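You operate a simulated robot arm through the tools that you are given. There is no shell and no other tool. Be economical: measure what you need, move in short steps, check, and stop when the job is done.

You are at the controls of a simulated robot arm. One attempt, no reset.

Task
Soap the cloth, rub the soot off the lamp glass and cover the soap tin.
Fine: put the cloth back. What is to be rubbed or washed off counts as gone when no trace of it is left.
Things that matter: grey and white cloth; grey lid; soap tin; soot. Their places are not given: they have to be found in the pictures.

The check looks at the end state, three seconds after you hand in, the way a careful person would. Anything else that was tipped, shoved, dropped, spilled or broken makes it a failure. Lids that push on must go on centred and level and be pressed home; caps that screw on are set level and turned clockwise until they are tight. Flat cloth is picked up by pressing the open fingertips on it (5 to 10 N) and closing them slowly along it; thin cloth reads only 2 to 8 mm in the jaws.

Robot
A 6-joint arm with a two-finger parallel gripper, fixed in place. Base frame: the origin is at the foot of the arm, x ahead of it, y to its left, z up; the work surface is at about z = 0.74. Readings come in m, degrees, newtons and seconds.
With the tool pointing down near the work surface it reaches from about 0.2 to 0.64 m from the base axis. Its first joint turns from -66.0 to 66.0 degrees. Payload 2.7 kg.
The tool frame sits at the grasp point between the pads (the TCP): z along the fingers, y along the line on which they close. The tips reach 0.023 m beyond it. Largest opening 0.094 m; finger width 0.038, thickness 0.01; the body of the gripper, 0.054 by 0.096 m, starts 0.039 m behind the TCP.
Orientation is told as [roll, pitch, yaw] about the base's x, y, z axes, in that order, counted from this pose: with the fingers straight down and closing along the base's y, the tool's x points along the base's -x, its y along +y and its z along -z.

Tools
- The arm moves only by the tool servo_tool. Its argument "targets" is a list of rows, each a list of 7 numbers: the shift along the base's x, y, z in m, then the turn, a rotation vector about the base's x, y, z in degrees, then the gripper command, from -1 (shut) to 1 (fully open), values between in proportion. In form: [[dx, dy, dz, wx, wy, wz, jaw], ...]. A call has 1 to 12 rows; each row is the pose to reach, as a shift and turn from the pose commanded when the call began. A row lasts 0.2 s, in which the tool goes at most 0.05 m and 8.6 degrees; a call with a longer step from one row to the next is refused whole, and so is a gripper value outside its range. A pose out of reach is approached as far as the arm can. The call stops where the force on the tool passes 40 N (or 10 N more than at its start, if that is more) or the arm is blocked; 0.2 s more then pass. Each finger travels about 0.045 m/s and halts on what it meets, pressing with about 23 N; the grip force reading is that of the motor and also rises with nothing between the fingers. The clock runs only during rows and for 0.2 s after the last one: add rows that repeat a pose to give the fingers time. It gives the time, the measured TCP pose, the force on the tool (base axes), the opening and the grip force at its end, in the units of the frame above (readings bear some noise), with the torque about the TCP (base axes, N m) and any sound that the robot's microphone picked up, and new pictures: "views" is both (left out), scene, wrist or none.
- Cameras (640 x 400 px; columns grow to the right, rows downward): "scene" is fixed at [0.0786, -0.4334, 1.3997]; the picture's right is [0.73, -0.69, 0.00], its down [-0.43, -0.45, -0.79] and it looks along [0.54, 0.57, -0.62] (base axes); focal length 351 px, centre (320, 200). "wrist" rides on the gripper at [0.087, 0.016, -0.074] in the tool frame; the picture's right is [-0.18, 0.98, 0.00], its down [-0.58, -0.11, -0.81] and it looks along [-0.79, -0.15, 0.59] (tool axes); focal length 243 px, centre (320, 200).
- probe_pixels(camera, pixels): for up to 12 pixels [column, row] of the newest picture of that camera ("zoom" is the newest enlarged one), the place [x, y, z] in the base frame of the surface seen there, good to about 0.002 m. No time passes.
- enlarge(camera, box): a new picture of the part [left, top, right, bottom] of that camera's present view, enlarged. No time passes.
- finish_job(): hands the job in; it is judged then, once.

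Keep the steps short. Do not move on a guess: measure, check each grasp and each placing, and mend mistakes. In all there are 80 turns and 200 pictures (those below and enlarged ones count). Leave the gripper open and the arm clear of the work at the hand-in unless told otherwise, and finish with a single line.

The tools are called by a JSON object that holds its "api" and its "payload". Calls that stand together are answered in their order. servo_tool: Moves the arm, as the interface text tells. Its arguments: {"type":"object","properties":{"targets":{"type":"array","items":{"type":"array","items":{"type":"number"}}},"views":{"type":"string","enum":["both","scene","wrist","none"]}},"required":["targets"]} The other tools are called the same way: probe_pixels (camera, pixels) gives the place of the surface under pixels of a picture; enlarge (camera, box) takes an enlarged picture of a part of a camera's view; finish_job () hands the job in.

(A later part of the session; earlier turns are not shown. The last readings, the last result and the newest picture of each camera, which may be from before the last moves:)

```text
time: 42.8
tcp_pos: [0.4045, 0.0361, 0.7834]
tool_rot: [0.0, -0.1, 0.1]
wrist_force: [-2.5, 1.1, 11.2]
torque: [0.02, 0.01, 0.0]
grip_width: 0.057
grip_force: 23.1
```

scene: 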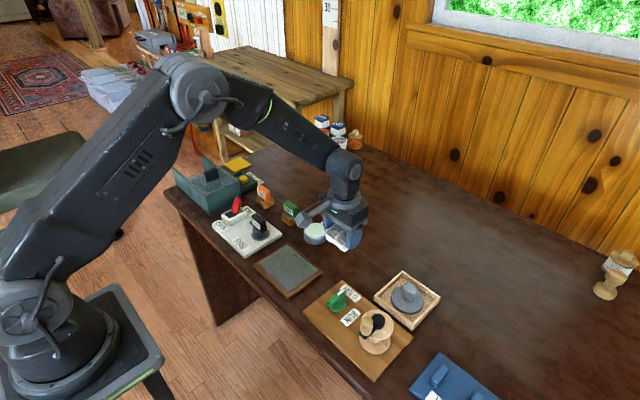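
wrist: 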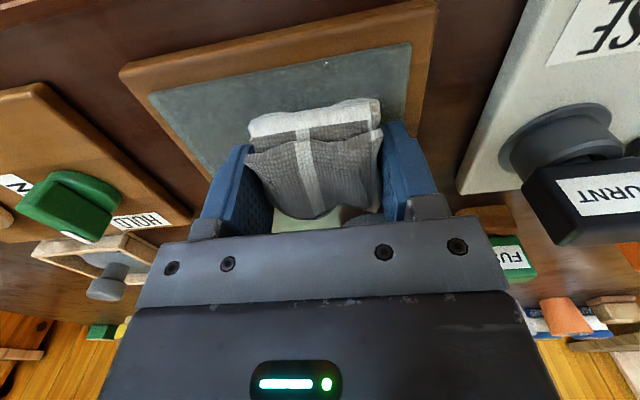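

Contact is 11 N. Rubbing along y at three x positions.

{"api": "servo_tool", "payload": {"targets": [[0, 0.01, 0, 0, 0, 0, -1], [0, 0.02, 0, 0, 0, 0, -1], [0.006, 0.012, 0, 0, 0, 0, -1], [0.012, 0, 0, 0, 0, 0, -1], [0.016, -0.01, 0, 0, 0, 0, -1], [0.016, -0.02, 0, 0, 0, 0, -1], [0.016, -0.005, 0, 0, 0, 0, -1], [0.016, 0.01, 0, 0, 0, 0, -1], [0.006, 0.01, 0, 0, 0, 0, -1], [-0.005, 0.01, 0, 0, 0, 0, -1], [-0.013, 0.015, 0, 0, 0, 0, -1], [-0.013, 0, 0, 0, 0, 0, -1]], "views": "none"}}

{"api": "servo_tool", "payload": {"targets": [[0, -0.012, -0.0002, 0, 0, 0, -1], [0, 0, -0.0002, 0, 0, 0, -1], [0.01, 0.01, -0.0002, 0, 0, 0, -1], [0.013, 0, -0.0002, 0, 0, 0, -1], [0.013, -0.012, -0.0002, 0, 0, 0, -1], [0.013, 0, -0.0002, 0, 0, 0, -1]], "views": "none"}}

```text
time: 45.4
tcp_pos: [0.3912, 0.0346, 0.7832]
tool_rot: [0.0, 0.1, 0.1]
wrist_force: [1.8, 8.1, 11.2]
torque: [0.28, -0.17, 0.1]
grip_width: 0.0568
grip_force: 22.7
```

```text
time: 46.8
tcp_pos: [0.4051, 0.0334, 0.7829]
tool_rot: [0.0, -0.1, 0.1]
wrist_force: [1.6, -3.5, 5.0]
torque: [-0.15, -0.03, 0.02]
grip_width: 0.0567
grip_force: 23.3
```

The force held throughout (5–11 N). I'll lift and go back above the cloth's home spot at (0.513, −0.051).

{"api": "servo_tool", "payload": {"targets": [[0, 0, 0.03, 0, 0, 0, -1], [0, 0, 0.06, 0, 0, 0, -1], [0.03, -0.02, 0.07, 0, 0, 0, -1], [0.06, -0.045, 0.075, 0, 0, 0, -1], [0.085, -0.065, 0.075, 0, 0, 0, -1], [0.107, -0.085, 0.075, 0, 0, 0, -1], [0.107, -0.085, 0.075, 0, 0, 0, -1]]}}

{"api": "enlarge", "payload": {"camera": "scene", "box": [260, 240, 330, 296]}}

{"api": "enlarge", "payload": {"camera": "scene", "box": [290, 190, 390, 270]}}

```text
time: 48.4
tcp_pos: [0.5101, -0.0513, 0.858]
tool_rot: [0.0, -0.2, 0.1]
wrist_force: [-0.5, -0.8, 0.1]
torque: [0.01, -0.02, 0.01]
grip_width: 0.0568
grip_force: 22.3
```

scene: 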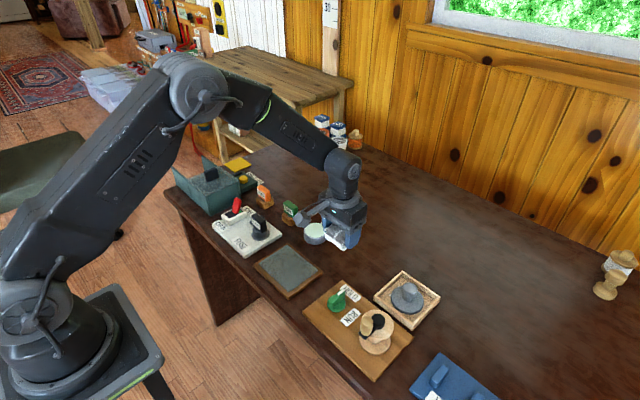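
wrist: 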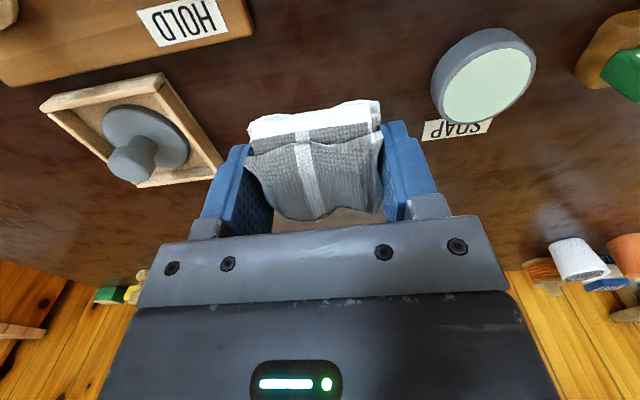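

```text
7.14 times, centred on (295, 268) of scene
```

zoom: 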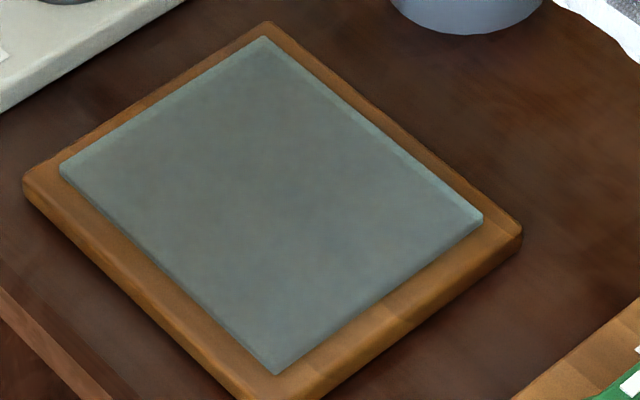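

```text
5.00 times, centred on (340, 230) of scene
```

zoom: 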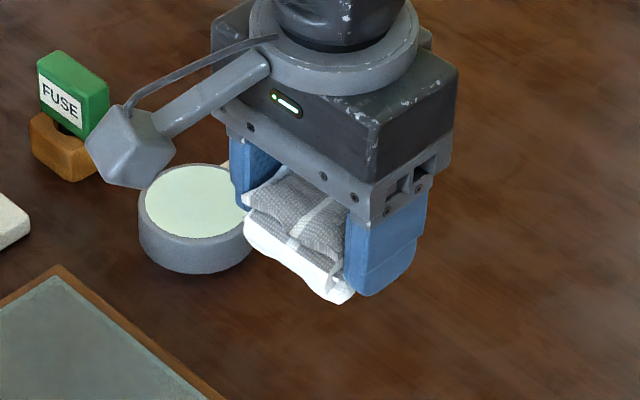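

The glass is clean. Now I'll lower the cloth to its spot.

{"api": "servo_tool", "payload": {"targets": [[0.002, 0.0, -0.03, 0, 0, 0, -1], [0.002, 0.0, -0.06, 0, 0, 0, -1], [0.002, 0, -0.08, 0, 0, 0, -1], [0.002, 0, -0.083, 0, 0, 0, -1], [0.002, 0, -0.085, 0, 0, 0, -1], [0.002, 0, -0.085, 0, 0, 0, -1]]}}

```text
time: 49.8
tcp_pos: [0.5134, -0.0504, 0.7724]
tool_rot: [0.1, -0.1, 0.1]
wrist_force: [-0.4, 1.0, -0.2]
torque: [0.01, -0.05, 0.01]
grip_width: 0.0569
grip_force: 23.4
```

scene: 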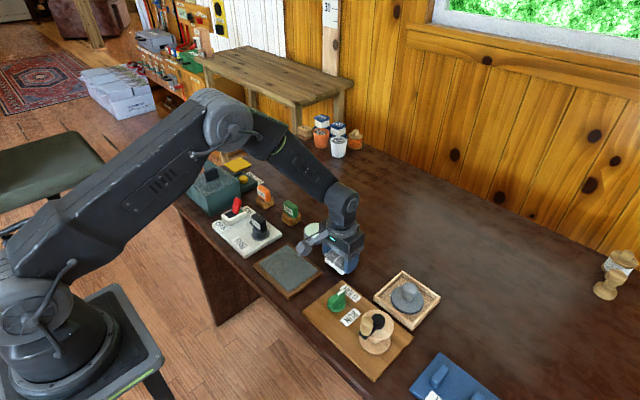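
wrist: 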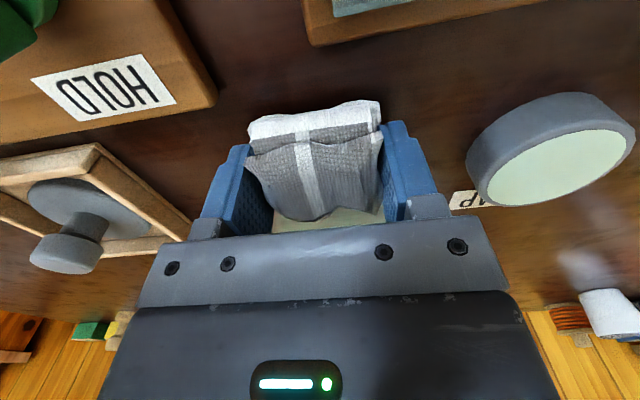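

There's no contact yet, so I'll continue in 1 mm steps.

{"api": "servo_tool", "payload": {"targets": [[0, 0, -0.001, 0, 0, 0, -1], [0, 0, -0.002, 0, 0, 0, -1], [0, 0, -0.0025, 0, 0, 0, -1], [0, 0, -0.0025, 0, 0, 0, -1]], "views": "none"}}

```text
time: 50.8
tcp_pos: [0.5146, -0.0496, 0.7695]
tool_rot: [-0.1, -0.1, 0.1]
wrist_force: [-0.4, 0.0, 0.0]
torque: [0.0, -0.03, -0.03]
grip_width: 0.0571
grip_force: 23.4
```

{"api": "servo_tool", "payload": {"targets": [[0, 0, -0.001, 0, 0, 0, -1], [0, 0, -0.002, 0, 0, 0, -1], [0, 0, -0.002, 0, 0, 0, -1]], "views": "none"}}

```text
time: 51.6
tcp_pos: [0.5134, -0.05, 0.767]
tool_rot: [0.0, -0.1, 0.1]
wrist_force: [-0.2, 0.0, -0.2]
torque: [-0.01, -0.01, 0.01]
grip_width: 0.0568
grip_force: 24.1
```

Still no contact with the tips at 0.744. I'll zoom in and look.

{"api": "enlarge", "payload": {"camera": "scene", "box": [300, 220, 390, 290]}}

{"api": "probe_pixels", "payload": {"camera": "scene", "pixels": [[330, 267], [341, 275], [335, 273], [365, 290], [380, 260]]}}

```text
5.71 times, centred on (345, 255) of scene
```

zoom: 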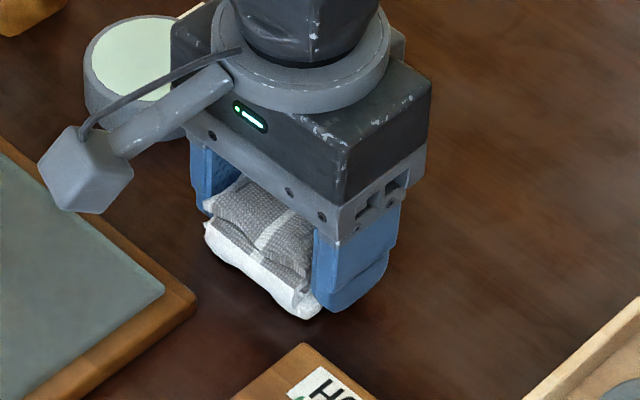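

```text
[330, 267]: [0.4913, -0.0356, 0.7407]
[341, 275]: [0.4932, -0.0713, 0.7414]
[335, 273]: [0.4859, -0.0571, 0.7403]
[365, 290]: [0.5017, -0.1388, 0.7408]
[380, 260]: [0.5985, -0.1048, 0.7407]
```

The cloth's bottom is at 0.741 on a table at 0.7405, so it's practically down. I'll lower 1 mm and open slowly.

{"api": "servo_tool", "payload": {"targets": [[0, 0, -0.001, 0, 0, 0, -1], [0, 0, -0.001, 0, 0, 0, 0.2], [0, 0, -0.001, 0, 0, 0, 0.35], [0, 0, -0.001, 0, 0, 0, 0.5], [0, 0, -0.001, 0, 0, 0, 0.7], [0, 0, -0.001, 0, 0, 0, 0.85], [0, 0, -0.001, 0, 0, 0, 1], [0, 0, -0.001, 0, 0, 0, 1], [0, 0, -0.001, 0, 0, 0, 1]]}}

```text
time: 53.6
tcp_pos: [0.5141, -0.0498, 0.7661]
tool_rot: [0.0, 0.0, 0.0]
wrist_force: [0.0, 0.8, -0.2]
torque: [0.01, -0.01, 0.0]
grip_width: 0.0938
grip_force: 0.0
```

scene: 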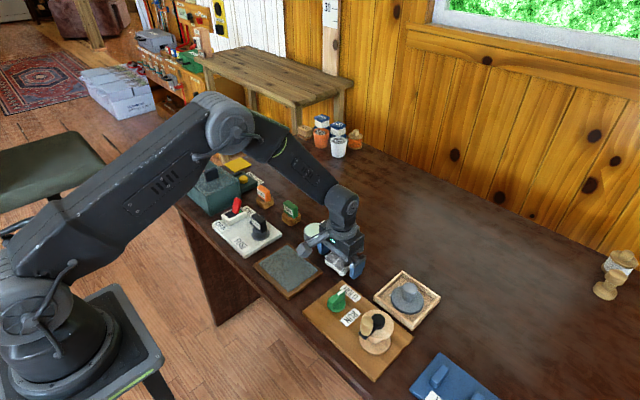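
wrist: 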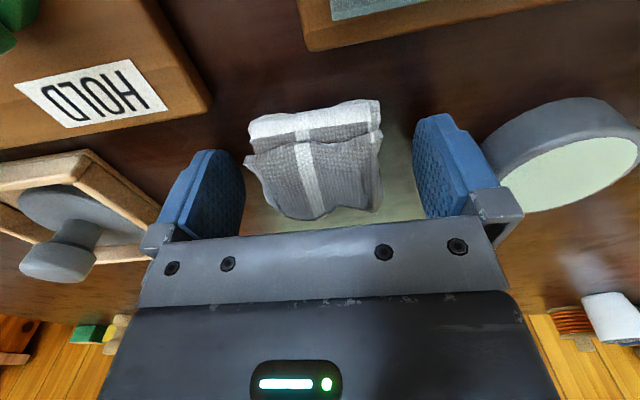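

The cloth is released and upright. I'll rise and move toward the lid tray, then compare the cloth with its original pose.

{"api": "servo_tool", "payload": {"targets": [[0, 0, 0.03, 0, 0, 0, 1], [0, 0, 0.07, 0, 0, 0, 1], [0, 0, 0.11, 0, 0, 0, 1], [0, -0.04, 0.12, 0, 0, 0, 1], [0, -0.08, 0.12, 0, 0, 0, 1], [0.005, -0.12, 0.12, 0, 0, 0, 1], [0.01, -0.16, 0.12, 0, 0, 0, 1], [0.015, -0.175, 0.12, 0, 0, 0, 1], [0.015, -0.175, 0.12, 0, 0, 0, 1]]}}

{"api": "enlarge", "payload": {"camera": "scene", "box": [240, 200, 380, 300]}}

{"api": "probe_pixels", "payload": {"camera": "zoom", "pixels": [[448, 190], [390, 228], [500, 238], [452, 280], [445, 230], [455, 303]]}}

{"api": "enlarge", "payload": {"camera": "scene", "box": [360, 260, 450, 330]}}

```text
time: 55.6
tcp_pos: [0.5319, -0.2229, 0.886]
tool_rot: [0.0, -0.1, 0.1]
wrist_force: [-0.6, -0.2, -0.4]
torque: [-0.01, 0.01, -0.03]
grip_width: 0.0941
grip_force: 0.1
```

scene: 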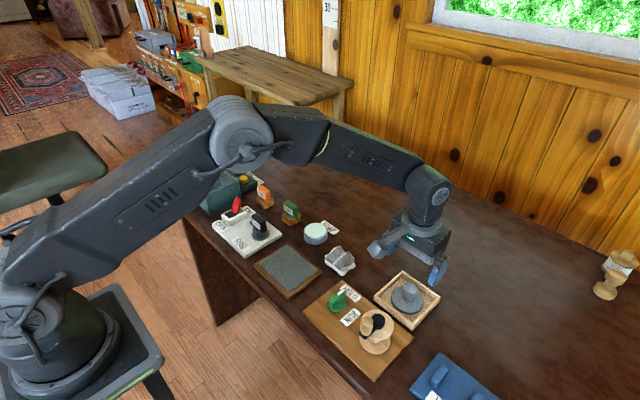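
wrist: 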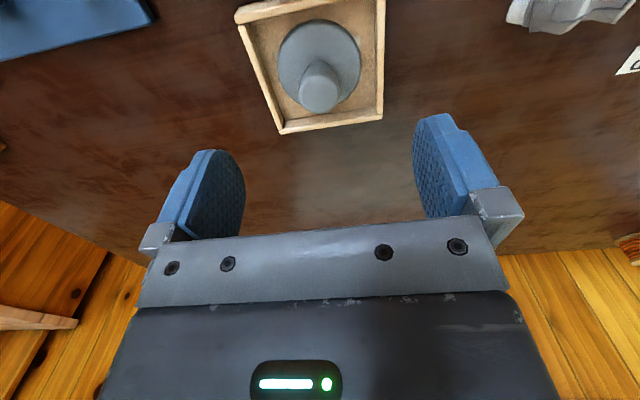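

```text
4.00 times, centred on (310, 250) of scene
```

zoom: 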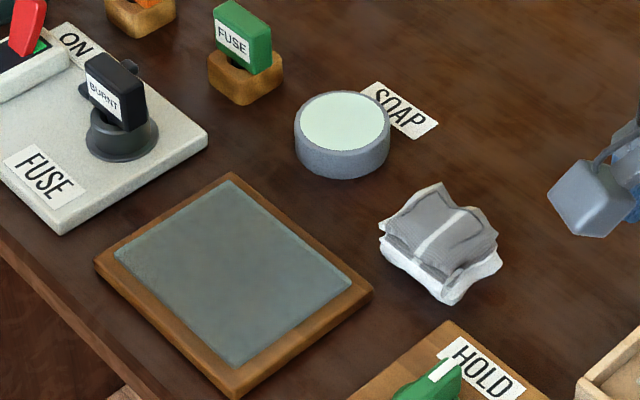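

```text
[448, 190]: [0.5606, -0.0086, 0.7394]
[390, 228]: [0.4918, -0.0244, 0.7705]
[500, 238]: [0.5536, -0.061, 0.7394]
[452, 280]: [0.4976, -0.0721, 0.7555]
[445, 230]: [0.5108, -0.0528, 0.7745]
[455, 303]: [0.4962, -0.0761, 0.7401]
```

```text
5.71 times, centred on (405, 295) of scene
```

zoom: 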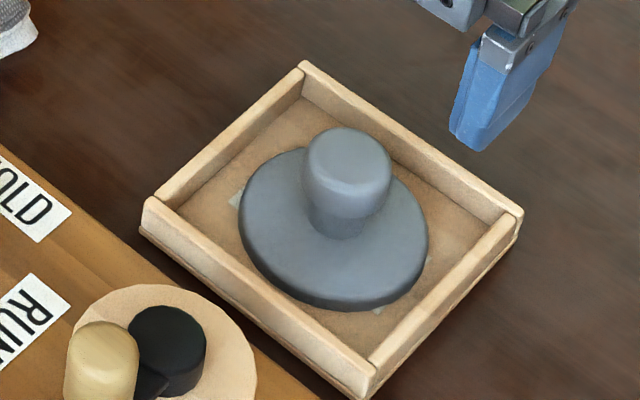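

The cloth is back within about 3 mm. Now I'll measure the lid's knob and disc.

{"api": "probe_pixels", "payload": {"camera": "zoom", "pixels": [[348, 150], [348, 130], [348, 172], [308, 165], [388, 160], [245, 215], [424, 245], [330, 290], [290, 155], [335, 250], [240, 110], [440, 300]]}}

{"api": "probe_pixels", "payload": {"camera": "wrist", "pixels": [[320, 90], [302, 90], [339, 90], [320, 75], [320, 105], [281, 60], [359, 65], [318, 24], [345, 100], [295, 95], [312, 45], [375, 60]]}}

```text
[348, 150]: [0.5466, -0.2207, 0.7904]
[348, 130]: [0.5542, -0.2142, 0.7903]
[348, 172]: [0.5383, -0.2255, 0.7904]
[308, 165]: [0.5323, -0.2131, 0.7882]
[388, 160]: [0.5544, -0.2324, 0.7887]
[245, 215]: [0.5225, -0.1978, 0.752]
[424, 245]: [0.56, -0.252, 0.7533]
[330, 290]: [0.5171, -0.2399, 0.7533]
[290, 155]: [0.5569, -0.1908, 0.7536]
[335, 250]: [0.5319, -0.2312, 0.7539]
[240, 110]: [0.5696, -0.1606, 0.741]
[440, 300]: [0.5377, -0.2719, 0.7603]
```

```text
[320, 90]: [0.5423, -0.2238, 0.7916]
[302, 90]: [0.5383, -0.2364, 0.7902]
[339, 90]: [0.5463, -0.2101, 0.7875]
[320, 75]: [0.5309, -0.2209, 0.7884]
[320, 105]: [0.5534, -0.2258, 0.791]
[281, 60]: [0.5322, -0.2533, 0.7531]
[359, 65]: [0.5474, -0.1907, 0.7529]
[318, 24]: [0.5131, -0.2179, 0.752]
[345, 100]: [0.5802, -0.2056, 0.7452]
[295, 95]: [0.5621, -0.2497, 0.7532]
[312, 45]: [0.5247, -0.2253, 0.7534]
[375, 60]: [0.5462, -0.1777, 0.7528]
```

The knob's centre is (0.542, −0.2225), its top at 0.7905 and radius about 14 mm. The disc radius is about 32 mm, with its top at 0.7535. The tray walls are close, so I'll narrow the jaws to about 56 mm before descending to z 0.783.

{"api": "servo_tool", "payload": {"targets": [[0.0105, 0, -0.01, 0, 0, 0, 0.2], [0.0105, 0, -0.03, 0, 0, 0, 0.2], [0.0105, 0, -0.055, 0, 0, 0, 0.2], [0.0105, 0, -0.08, 0, 0, 0, 0.2], [0.0105, 0, -0.08, 0, 0, 0, 0.2]]}}

{"api": "enlarge", "payload": {"camera": "scene", "box": [360, 240, 470, 330]}}

```text
time: 56.8
tcp_pos: [0.543, -0.2242, 0.8072]
tool_rot: [0.0, -0.2, 0.0]
wrist_force: [-0.5, 0.0, -0.1]
torque: [0.02, 0.0, 0.01]
grip_width: 0.0563
grip_force: 0.1
```

scene: 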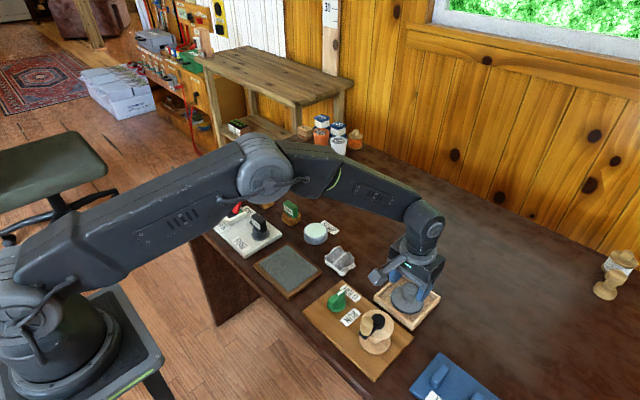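
wrist: 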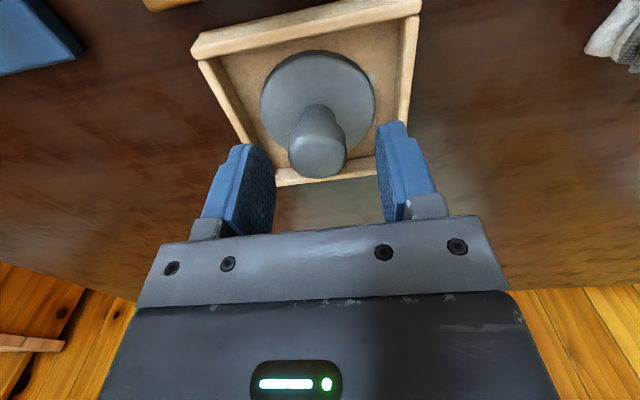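

```text
4.44 times, centred on (415, 285) of scene
```

zoom: 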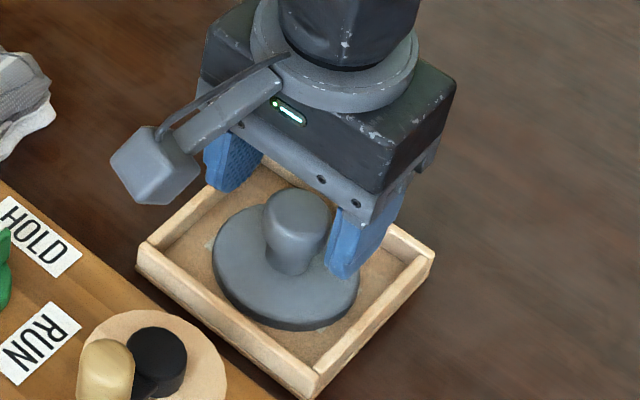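

I'll re-measure the knob from this closer view before going down.

{"api": "probe_pixels", "payload": {"camera": "wrist", "pixels": [[317, 155], [292, 155], [343, 155], [317, 140], [317, 172], [265, 95], [372, 95], [320, 55], [412, 60], [240, 120]]}}

```text
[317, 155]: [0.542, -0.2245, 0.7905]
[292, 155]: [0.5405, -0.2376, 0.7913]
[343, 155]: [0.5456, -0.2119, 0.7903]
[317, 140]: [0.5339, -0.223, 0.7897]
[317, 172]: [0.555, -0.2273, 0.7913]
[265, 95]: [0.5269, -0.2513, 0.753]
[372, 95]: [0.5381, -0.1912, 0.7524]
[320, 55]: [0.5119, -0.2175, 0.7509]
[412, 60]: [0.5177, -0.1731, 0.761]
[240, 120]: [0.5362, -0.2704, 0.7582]
```

The knob centre is (0.543, −0.2245) and the TCP is right over it. I'll descend to 0.783 and close slowly.

{"api": "servo_tool", "payload": {"targets": [[0, 0, -0.012, 0, 0, 0, 0.2], [0, 0, -0.024, 0, 0, 0, 0.2], [0, 0, -0.024, 0, 0, 0, 0], [0, 0, -0.024, 0, 0, 0, -0.2], [0, 0, -0.024, 0, 0, 0, -0.4], [0, 0, -0.024, 0, 0, 0, -0.6], [0, 0, -0.024, 0, 0, 0, -0.8], [0, 0, -0.024, 0, 0, 0, -1], [0, 0, -0.024, 0, 0, 0, -1], [0, 0, -0.024, 0, 0, 0, -1]]}}

```text
time: 59.0
tcp_pos: [0.5399, -0.2248, 0.7853]
tool_rot: [0.0, 0.0, 0.2]
wrist_force: [0.3, 0.0, 0.8]
torque: [0.0, -0.03, -0.03]
grip_width: 0.031
grip_force: 23.1
```

scene: 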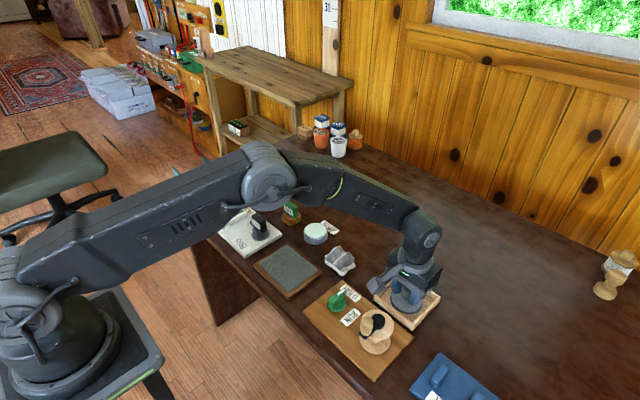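
wrist: 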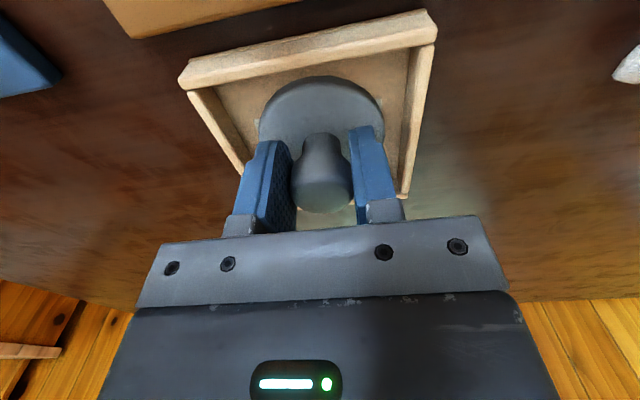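

The knob is gripped at 31 mm. I'll lift 8 cm and check.

{"api": "servo_tool", "payload": {"targets": [[0, 0, 0.02, 0, 0, 0, -1], [0, 0, 0.05, 0, 0, 0, -1], [0, 0, 0.085, 0, 0, 0, -1], [0, 0, 0.085, 0, 0, 0, -1]]}}

{"api": "enlarge", "payload": {"camera": "scene", "box": [360, 220, 470, 310]}}

```text
time: 60.0
tcp_pos: [0.5415, -0.2262, 0.869]
tool_rot: [0.0, -0.1, 0.1]
wrist_force: [-0.6, 0.4, -0.3]
torque: [0.08, 0.0, 0.03]
grip_width: 0.0307
grip_force: 22.6
```

scene: 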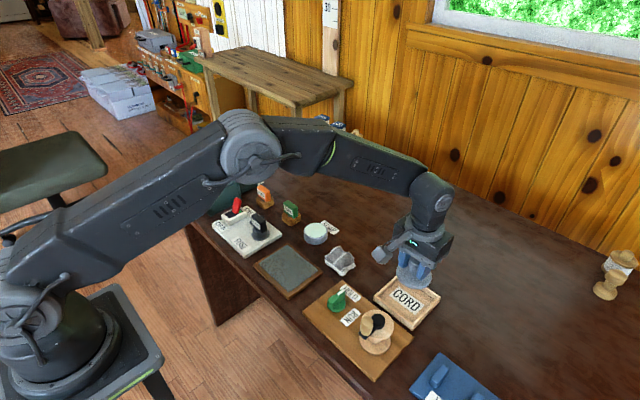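
wrist: 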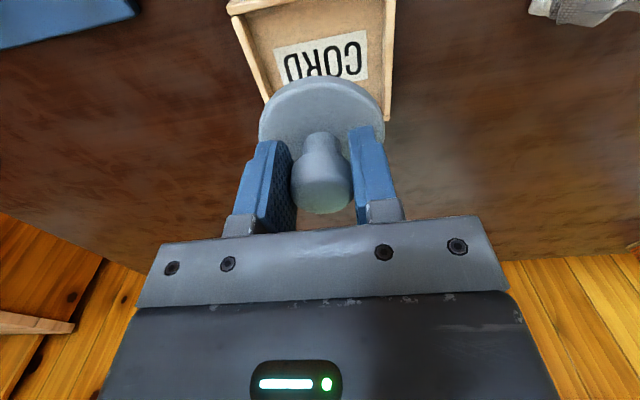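

```text
4.44 times, centred on (415, 265) of scene
```

zoom: 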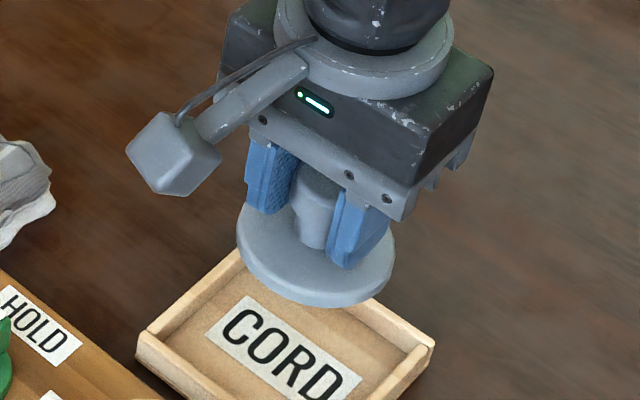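

The lid is held level. I'll carry it across to above the tin, keeping this height.

{"api": "servo_tool", "payload": {"targets": [[0, 0.03, 0, 0, 0, 0, -1], [0, 0.075, 0, 0, 0, 0, -1], [0, 0.12, 0, 0, 0, 0, -1], [0, 0.165, 0, 0, 0, 0, -1], [0, 0.21, 0, 0, 0, 0, -1], [0, 0.25, 0, 0, 0, 0, -1], [0, 0.28, 0, 0, 0, 0, -1], [0, 0.293, -0.01, 0, 0, 0, -1], [0, 0.293, -0.03, 0, 0, 0, -1], [0, 0.293, -0.03, 0, 0, 0, -1]]}}

{"api": "enlarge", "payload": {"camera": "scene", "box": [260, 190, 370, 280]}}

```text
time: 62.2
tcp_pos: [0.5394, 0.0679, 0.8399]
tool_rot: [0.0, -0.1, 0.0]
wrist_force: [0.2, 0.0, -0.4]
torque: [0.01, 0.01, 0.01]
grip_width: 0.0307
grip_force: 22.9
```

scene: 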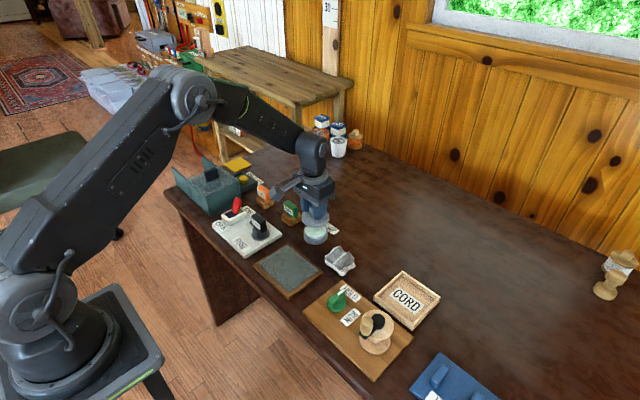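
wrist: 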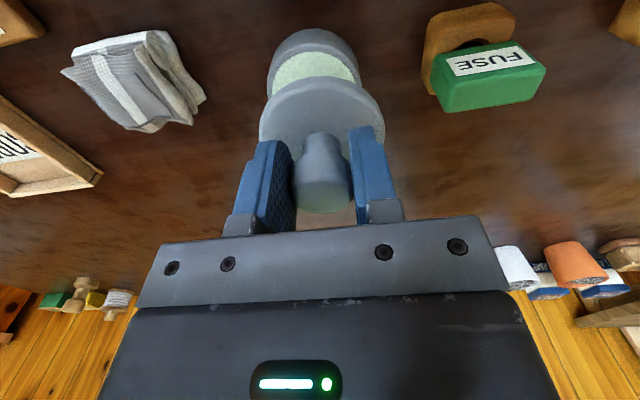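

```text
4.44 times, centred on (315, 235) of scene
```

zoom: 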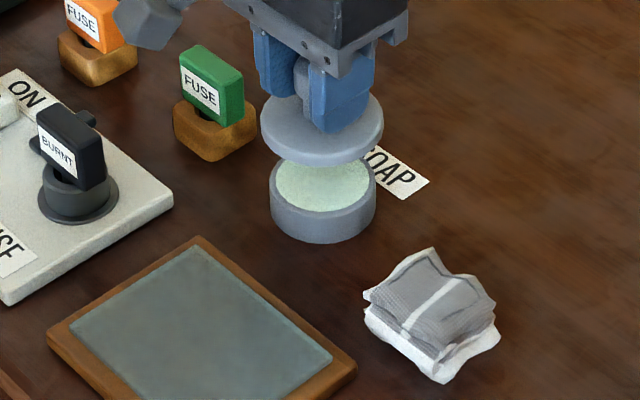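

I'll measure the disc and tin edges to correct the centring.

{"api": "probe_pixels", "payload": {"camera": "zoom", "pixels": [[264, 125], [380, 120], [290, 150], [320, 157], [350, 150], [272, 185], [374, 183], [300, 208], [322, 212], [345, 208], [280, 170], [365, 165]]}}

{"api": "probe_pixels", "payload": {"camera": "wrist", "pixels": [[262, 118], [382, 116], [320, 80], [285, 90], [355, 90], [276, 85], [358, 75], [315, 53], [290, 60], [345, 62], [322, 190], [320, 170]]}}

```text
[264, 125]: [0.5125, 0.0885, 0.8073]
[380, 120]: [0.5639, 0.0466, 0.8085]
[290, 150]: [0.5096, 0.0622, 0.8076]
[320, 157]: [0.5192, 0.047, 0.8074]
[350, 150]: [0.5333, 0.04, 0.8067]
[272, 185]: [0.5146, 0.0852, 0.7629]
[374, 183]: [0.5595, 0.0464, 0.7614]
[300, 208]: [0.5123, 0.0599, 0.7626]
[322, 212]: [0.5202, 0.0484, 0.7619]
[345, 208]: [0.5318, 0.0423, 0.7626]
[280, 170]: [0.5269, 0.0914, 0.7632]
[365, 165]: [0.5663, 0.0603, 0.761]
```

```text
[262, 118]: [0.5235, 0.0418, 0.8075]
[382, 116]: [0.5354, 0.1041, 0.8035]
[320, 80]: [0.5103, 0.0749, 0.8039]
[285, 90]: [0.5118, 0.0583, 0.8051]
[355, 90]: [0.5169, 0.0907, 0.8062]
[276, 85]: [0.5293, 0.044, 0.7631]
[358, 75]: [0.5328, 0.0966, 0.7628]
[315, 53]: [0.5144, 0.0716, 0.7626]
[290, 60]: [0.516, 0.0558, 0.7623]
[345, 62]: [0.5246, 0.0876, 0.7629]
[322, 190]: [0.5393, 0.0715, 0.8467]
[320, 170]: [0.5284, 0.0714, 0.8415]
```

Fits put the lid centre at about (0.541, 0.071) and the tin at (0.540, 0.069). I'll shift −2 mm in y, lower to about 1 cm above the rim, and check again.

{"api": "servo_tool", "payload": {"targets": [[0, -0.002, -0.01, 0, 0, 0, -1], [0, -0.002, -0.024, 0, 0, 0, -1], [0, -0.002, -0.024, 0, 0, 0, -1]]}}

{"api": "enlarge", "payload": {"camera": "scene", "box": [285, 205, 345, 255]}}

{"api": "enlarge", "payload": {"camera": "wrist", "box": [230, 40, 410, 160]}}

```text
time: 63.0
tcp_pos: [0.5393, 0.0659, 0.8136]
tool_rot: [0.0, -0.2, 0.1]
wrist_force: [0.2, -0.1, -1.1]
torque: [-0.03, -0.02, 0.0]
grip_width: 0.0307
grip_force: 22.8
```

scene: 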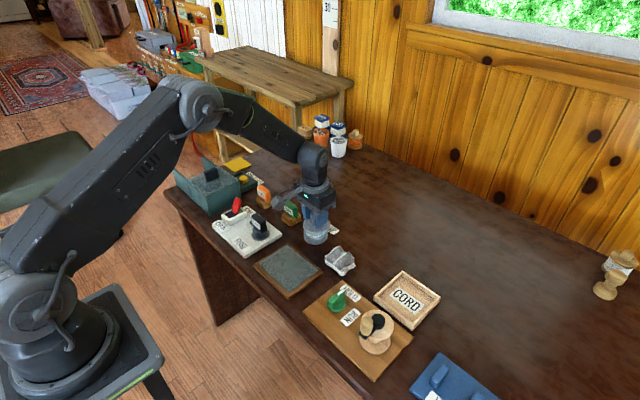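
wrist: 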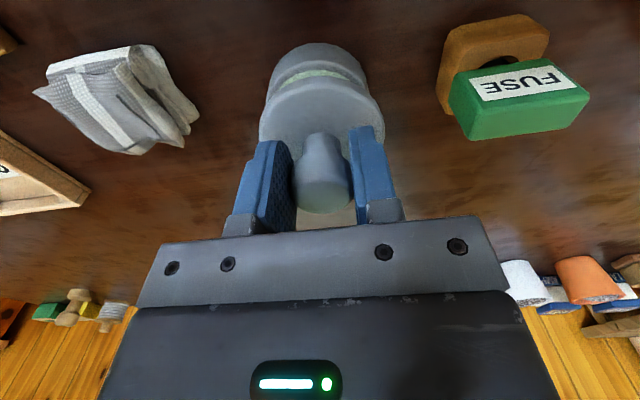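

```text
8.00 times, centred on (315, 230) of scene
```

zoom: 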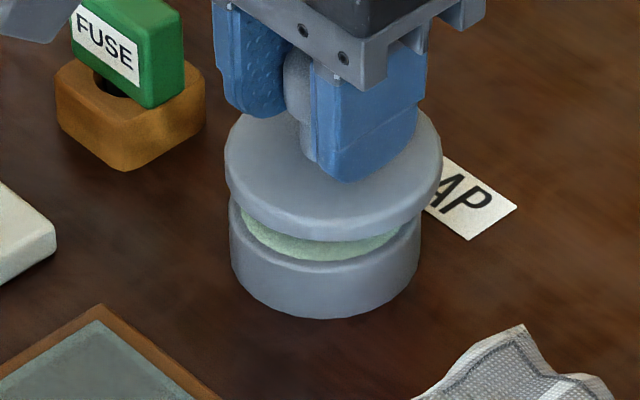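

```text
3.33 times, centred on (320, 100) of wrist
```

zoom: 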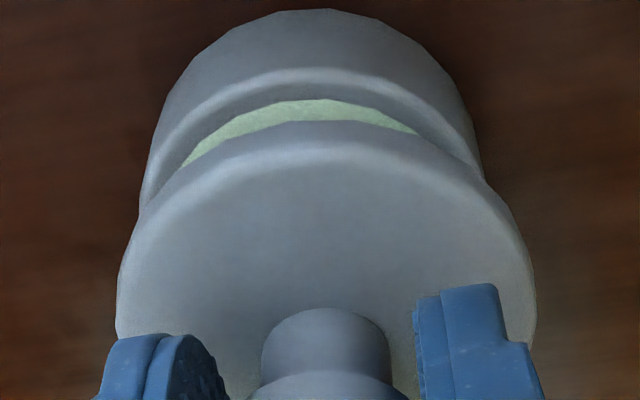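

In the enlarged scene the lid sits about 2 mm to the right of the tin. I'll probe edge points again to get the exact correction.

{"api": "probe_pixels", "payload": {"camera": "zoom", "pixels": [[125, 270], [528, 270], [180, 180], [450, 170], [320, 125], [160, 165], [470, 150], [200, 110], [420, 95], [320, 75], [250, 85], [380, 80]]}}

{"api": "enlarge", "payload": {"camera": "scene", "box": [285, 205, 345, 255]}}

{"api": "probe_pixels", "payload": {"camera": "zoom", "pixels": [[228, 165], [438, 165], [260, 212], [333, 236], [405, 212], [435, 130], [234, 218], [418, 222], [260, 248], [325, 266], [390, 250], [325, 312]]}}

```text
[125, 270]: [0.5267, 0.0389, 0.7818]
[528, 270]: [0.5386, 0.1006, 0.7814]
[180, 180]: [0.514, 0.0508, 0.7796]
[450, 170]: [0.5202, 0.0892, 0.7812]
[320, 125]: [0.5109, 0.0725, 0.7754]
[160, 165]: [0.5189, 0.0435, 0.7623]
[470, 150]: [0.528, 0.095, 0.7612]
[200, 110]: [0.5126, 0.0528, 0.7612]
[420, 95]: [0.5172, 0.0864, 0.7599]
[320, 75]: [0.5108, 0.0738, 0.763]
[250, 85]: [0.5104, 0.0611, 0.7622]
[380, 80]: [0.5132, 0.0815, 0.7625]
```

```text
8.00 times, centred on (315, 230) of scene
```

zoom: 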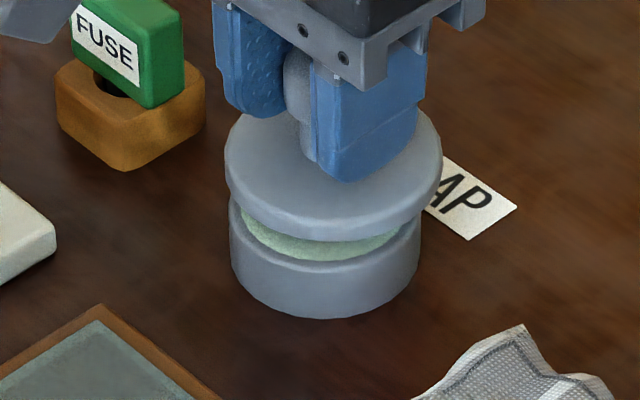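

```text
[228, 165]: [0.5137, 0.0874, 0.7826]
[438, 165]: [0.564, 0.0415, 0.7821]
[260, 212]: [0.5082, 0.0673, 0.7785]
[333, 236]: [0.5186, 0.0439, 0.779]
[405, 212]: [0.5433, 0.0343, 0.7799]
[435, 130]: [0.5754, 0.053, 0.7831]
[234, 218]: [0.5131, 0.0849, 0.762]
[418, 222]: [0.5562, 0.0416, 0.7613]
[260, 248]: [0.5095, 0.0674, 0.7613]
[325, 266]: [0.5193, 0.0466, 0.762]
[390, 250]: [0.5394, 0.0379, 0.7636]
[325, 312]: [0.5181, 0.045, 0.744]
```

The fits give the lid at (0.542, 0.0678) and the tin at (0.5395, 0.0675), so the lid is 2.5 mm too far in x. I'll correct that and lower to just above the rim.

{"api": "servo_tool", "payload": {"targets": [[-0.0025, -0.0003, 0, 0, 0, 0, -1], [-0.0025, -0.0003, -0.004, 0, 0, 0, -1], [-0.0025, -0.0003, -0.004, 0, 0, 0, -1]], "views": "scene"}}

{"api": "enlarge", "payload": {"camera": "scene", "box": [285, 205, 345, 255]}}

{"api": "enlarge", "payload": {"camera": "wrist", "box": [230, 40, 410, 160]}}

```text
time: 63.8
tcp_pos: [0.5385, 0.0656, 0.8097]
tool_rot: [0.0, -0.1, 0.1]
wrist_force: [0.5, -0.6, -0.3]
torque: [0.0, -0.02, -0.01]
grip_width: 0.0309
grip_force: 23.1
```

scene: 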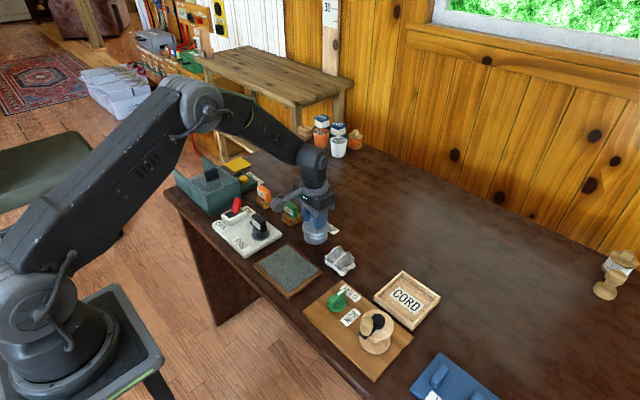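

```text
8.00 times, centred on (315, 230) of scene
```

zoom: 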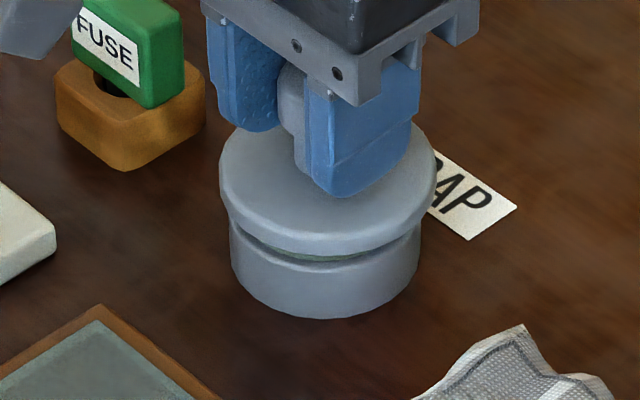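

```text
3.33 times, centred on (320, 100) of wrist
```

zoom: 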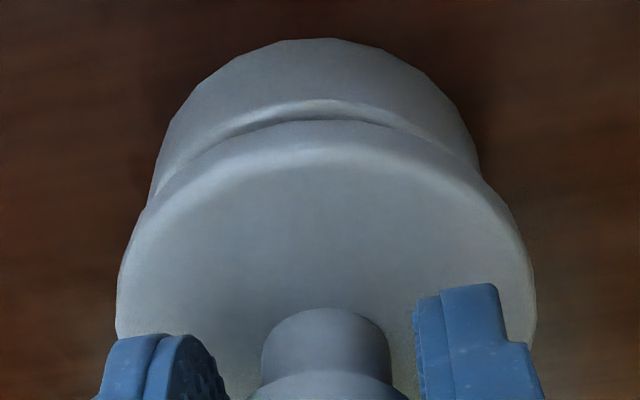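

Nearly centred; about 1 mm remains. I'll shift (−1.0, −0.8) mm and lower gently until contact.

{"api": "servo_tool", "payload": {"targets": [[-0.001, -0.0008, 0, 0, 0, 0, -1], [-0.001, -0.0008, -0.002, 0, 0, 0, -1], [-0.001, -0.0008, -0.004, 0, 0, 0, -1], [-0.001, -0.0008, -0.006, 0, 0, 0, -1], [-0.001, -0.0008, -0.006, 0, 0, 0, -1]]}}

{"api": "enlarge", "payload": {"camera": "scene", "box": [285, 205, 345, 255]}}

```text
time: 65.0
tcp_pos: [0.5346, 0.0656, 0.8042]
tool_rot: [-0.1, -0.1, 0.1]
wrist_force: [-1.1, -0.1, 0.1]
torque: [0.0, -0.01, 0.01]
grip_width: 0.0305
grip_force: 23.3
```

scene: 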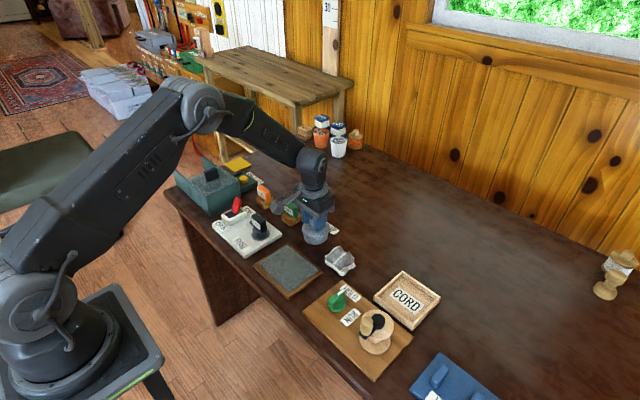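
wrist: 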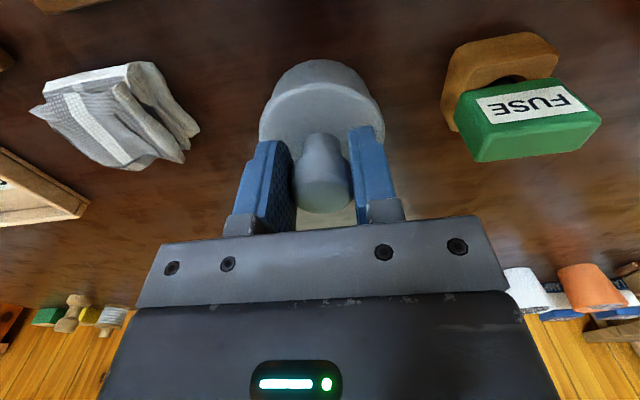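

```text
8.00 times, centred on (315, 230) of scene
```

zoom: 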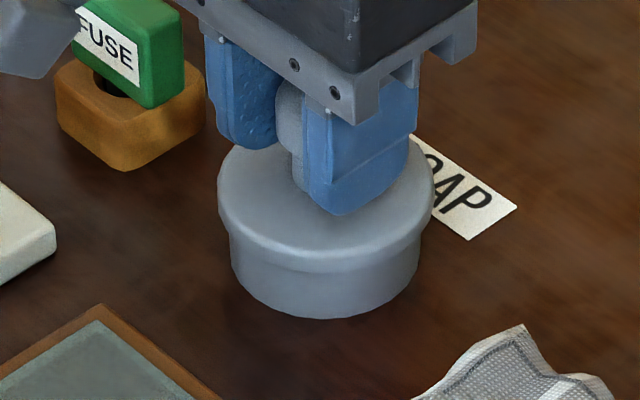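

In the scene zoom the lid overhangs the tin evenly on both sides (218–434 against 230–421). There's no force yet, so I'll keep lowering in 1 mm steps.

{"api": "servo_tool", "payload": {"targets": [[0, 0, -0.001, 0, 0, 0, -1], [0, 0, -0.002, 0, 0, 0, -1], [0, 0, -0.003, 0, 0, 0, -1], [0, 0, -0.003, 0, 0, 0, -1]], "views": "none"}}

```text
time: 66.0
tcp_pos: [0.536, 0.0659, 0.8014]
tool_rot: [0.0, -0.2, 0.1]
wrist_force: [-3.1, -2.6, 10.2]
torque: [-0.12, 0.07, -0.02]
grip_width: 0.031
grip_force: 22.9
```

Contact is 10 N, with side forces of −3 N in x and −2.6 N in y. I'll look closely before pressing.

{"api": "enlarge", "payload": {"camera": "scene", "box": [285, 205, 345, 255]}}

{"api": "enlarge", "payload": {"camera": "wrist", "box": [230, 40, 410, 160]}}

```text
8.00 times, centred on (315, 230) of scene
```

zoom: 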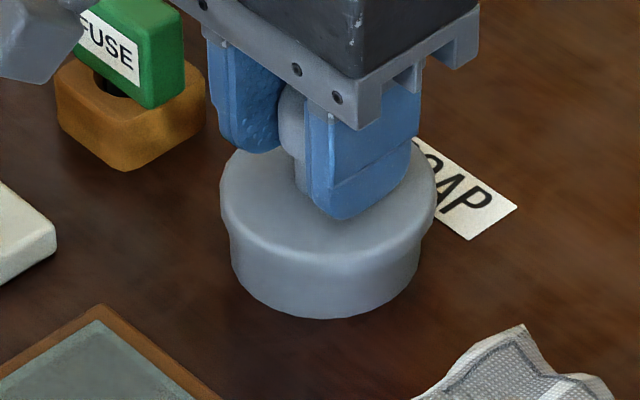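

```text
3.33 times, centred on (320, 100) of wrist
```

zoom: 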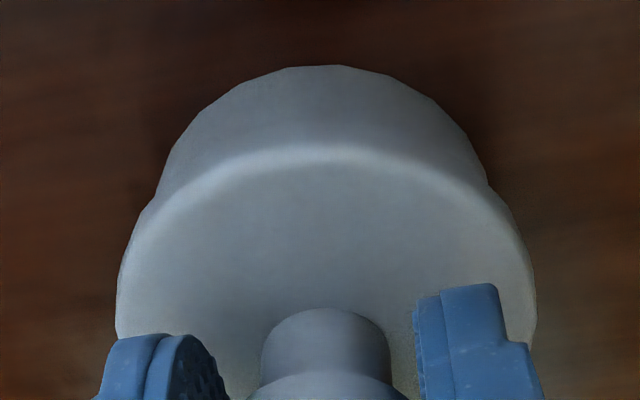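

The lid looks well centred. I'll ease 0.4 mm along −x and press in small steps.

{"api": "servo_tool", "payload": {"targets": [[-0.0004, -0.0003, -0.0005, 0, 0, 0, -1], [-0.0004, -0.0003, -0.001, 0, 0, 0, -1], [-0.0004, -0.0003, -0.0015, 0, 0, 0, -1], [-0.0004, -0.0003, -0.002, 0, 0, 0, -1], [-0.0004, -0.0003, -0.002, 0, 0, 0, -1]], "views": "none"}}

```text
time: 67.2
tcp_pos: [0.5362, 0.0646, 0.8004]
tool_rot: [0.0, -0.3, 0.1]
wrist_force: [4.0, 2.5, 11.5]
torque: [0.13, -0.2, 0.02]
grip_width: 0.0308
grip_force: 23.0
```

The side force has changed sign, so I'll go back 0.3 mm and keep pressing.

{"api": "servo_tool", "payload": {"targets": [[0.0003, 0.0002, -0.0005, 0, 0, 0, -1], [0.0003, 0.0002, -0.001, 0, 0, 0, -1], [0.0003, 0.0002, -0.0015, 0, 0, 0, -1], [0.0003, 0.0002, -0.002, 0, 0, 0, -1], [0.0003, 0.0002, -0.002, 0, 0, 0, -1]]}}

{"api": "enlarge", "payload": {"camera": "scene", "box": [285, 205, 345, 255]}}

{"api": "probe_pixels", "payload": {"camera": "zoom", "pixels": [[235, 190], [265, 225], [325, 240], [390, 225], [425, 175], [240, 165], [325, 315], [290, 110]]}}

```text
time: 68.4
tcp_pos: [0.5358, 0.0644, 0.7976]
tool_rot: [0.0, -0.2, 0.0]
wrist_force: [0.2, 4.2, 16.2]
torque: [0.17, -0.11, 0.02]
grip_width: 0.0306
grip_force: 22.5
```

scene: 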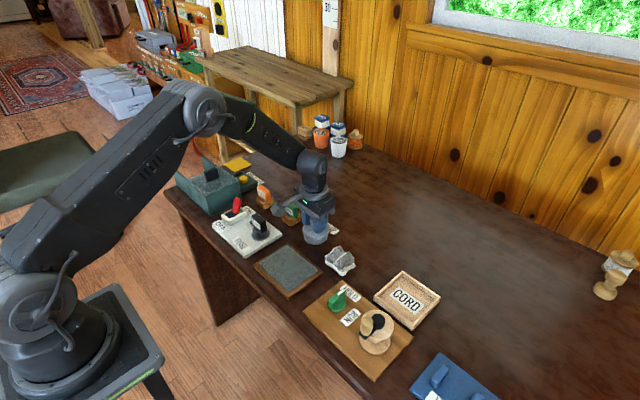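
wrist: 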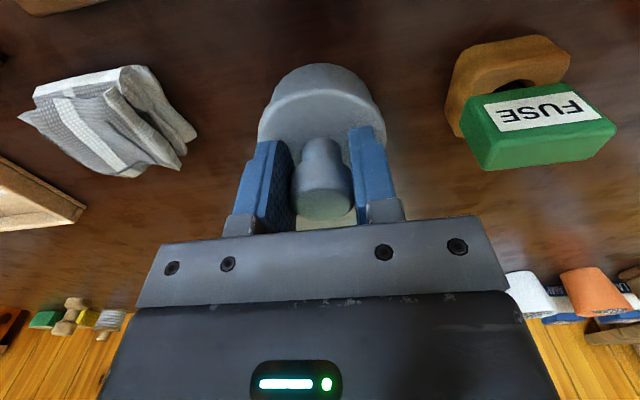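

```text
8.00 times, centred on (315, 230) of scene
```

zoom: 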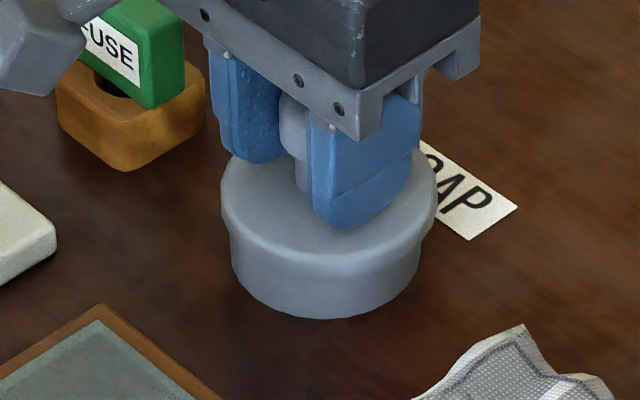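

```text
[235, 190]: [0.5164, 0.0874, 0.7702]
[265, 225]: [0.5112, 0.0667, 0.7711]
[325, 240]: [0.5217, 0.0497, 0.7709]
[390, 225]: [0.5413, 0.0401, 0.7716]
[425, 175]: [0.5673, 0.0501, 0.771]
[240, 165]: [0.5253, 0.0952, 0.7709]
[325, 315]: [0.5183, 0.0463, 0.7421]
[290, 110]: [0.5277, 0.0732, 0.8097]
```

The lid is level (top at 0.770–0.7715) and seated on the rim, but the pads are slipping on the knob. I'll let go, rise, close the fingers, and press straight down on the knob's top.

{"api": "servo_tool", "payload": {"targets": [[0, 0, 0.001, 0, 0, 0, -0.3], [0, 0, 0.001, 0, 0, 0, 0], [0, 0, 0.001, 0, 0, 0, 0.2], [0, 0, 0.001, 0, 0, 0, 0.2], [0, 0, 0.02, 0, 0, 0, 0.2], [0, 0, 0.05, 0, 0, 0, 0.2], [0, 0, 0.05, 0, 0, 0, -0.5], [0, 0, 0.05, 0, 0, 0, -1], [0, 0, 0.05, 0, 0, 0, -1], [0, 0, 0.05, 0, 0, 0, -1]]}}

{"api": "enlarge", "payload": {"camera": "scene", "box": [285, 205, 345, 255]}}

{"api": "probe_pixels", "payload": {"camera": "zoom", "pixels": [[235, 190], [265, 225], [325, 240], [390, 225], [425, 175], [240, 165], [325, 120], [300, 120], [355, 120], [410, 150]]}}

```text
time: 70.6
tcp_pos: [0.5357, 0.064, 0.8501]
tool_rot: [0.0, -0.1, 0.1]
wrist_force: [-0.4, 0.2, 0.2]
torque: [-0.02, -0.03, 0.0]
grip_width: 0.0002
grip_force: 23.1
```

scene: 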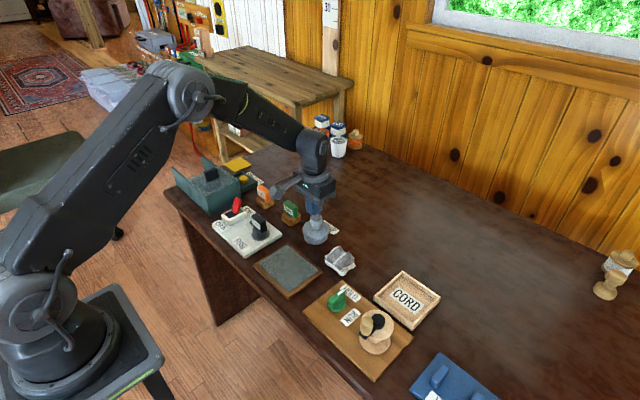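
wrist: 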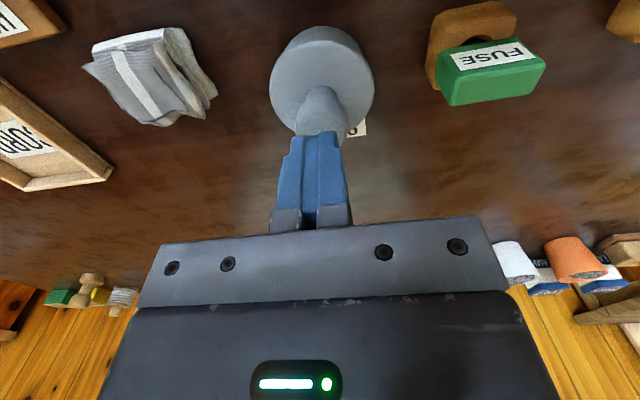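

```text
8.00 times, centred on (315, 230) of scene
```

zoom: 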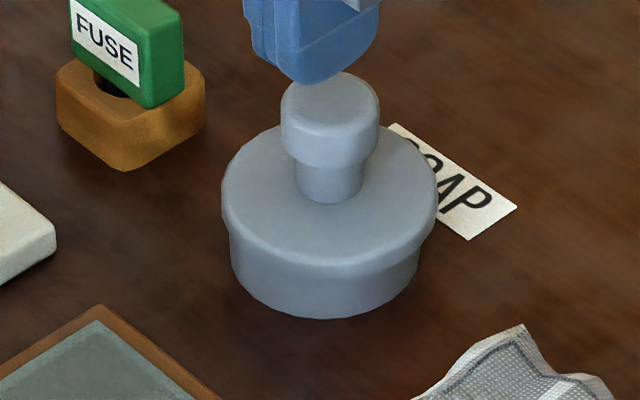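

```text
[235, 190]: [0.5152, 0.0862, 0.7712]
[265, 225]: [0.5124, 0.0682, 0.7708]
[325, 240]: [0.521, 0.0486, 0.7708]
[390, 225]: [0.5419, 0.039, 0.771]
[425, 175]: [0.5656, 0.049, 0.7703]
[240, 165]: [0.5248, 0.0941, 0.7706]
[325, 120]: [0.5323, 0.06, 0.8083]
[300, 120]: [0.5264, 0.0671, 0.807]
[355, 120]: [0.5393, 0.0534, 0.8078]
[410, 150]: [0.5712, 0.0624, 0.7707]
```

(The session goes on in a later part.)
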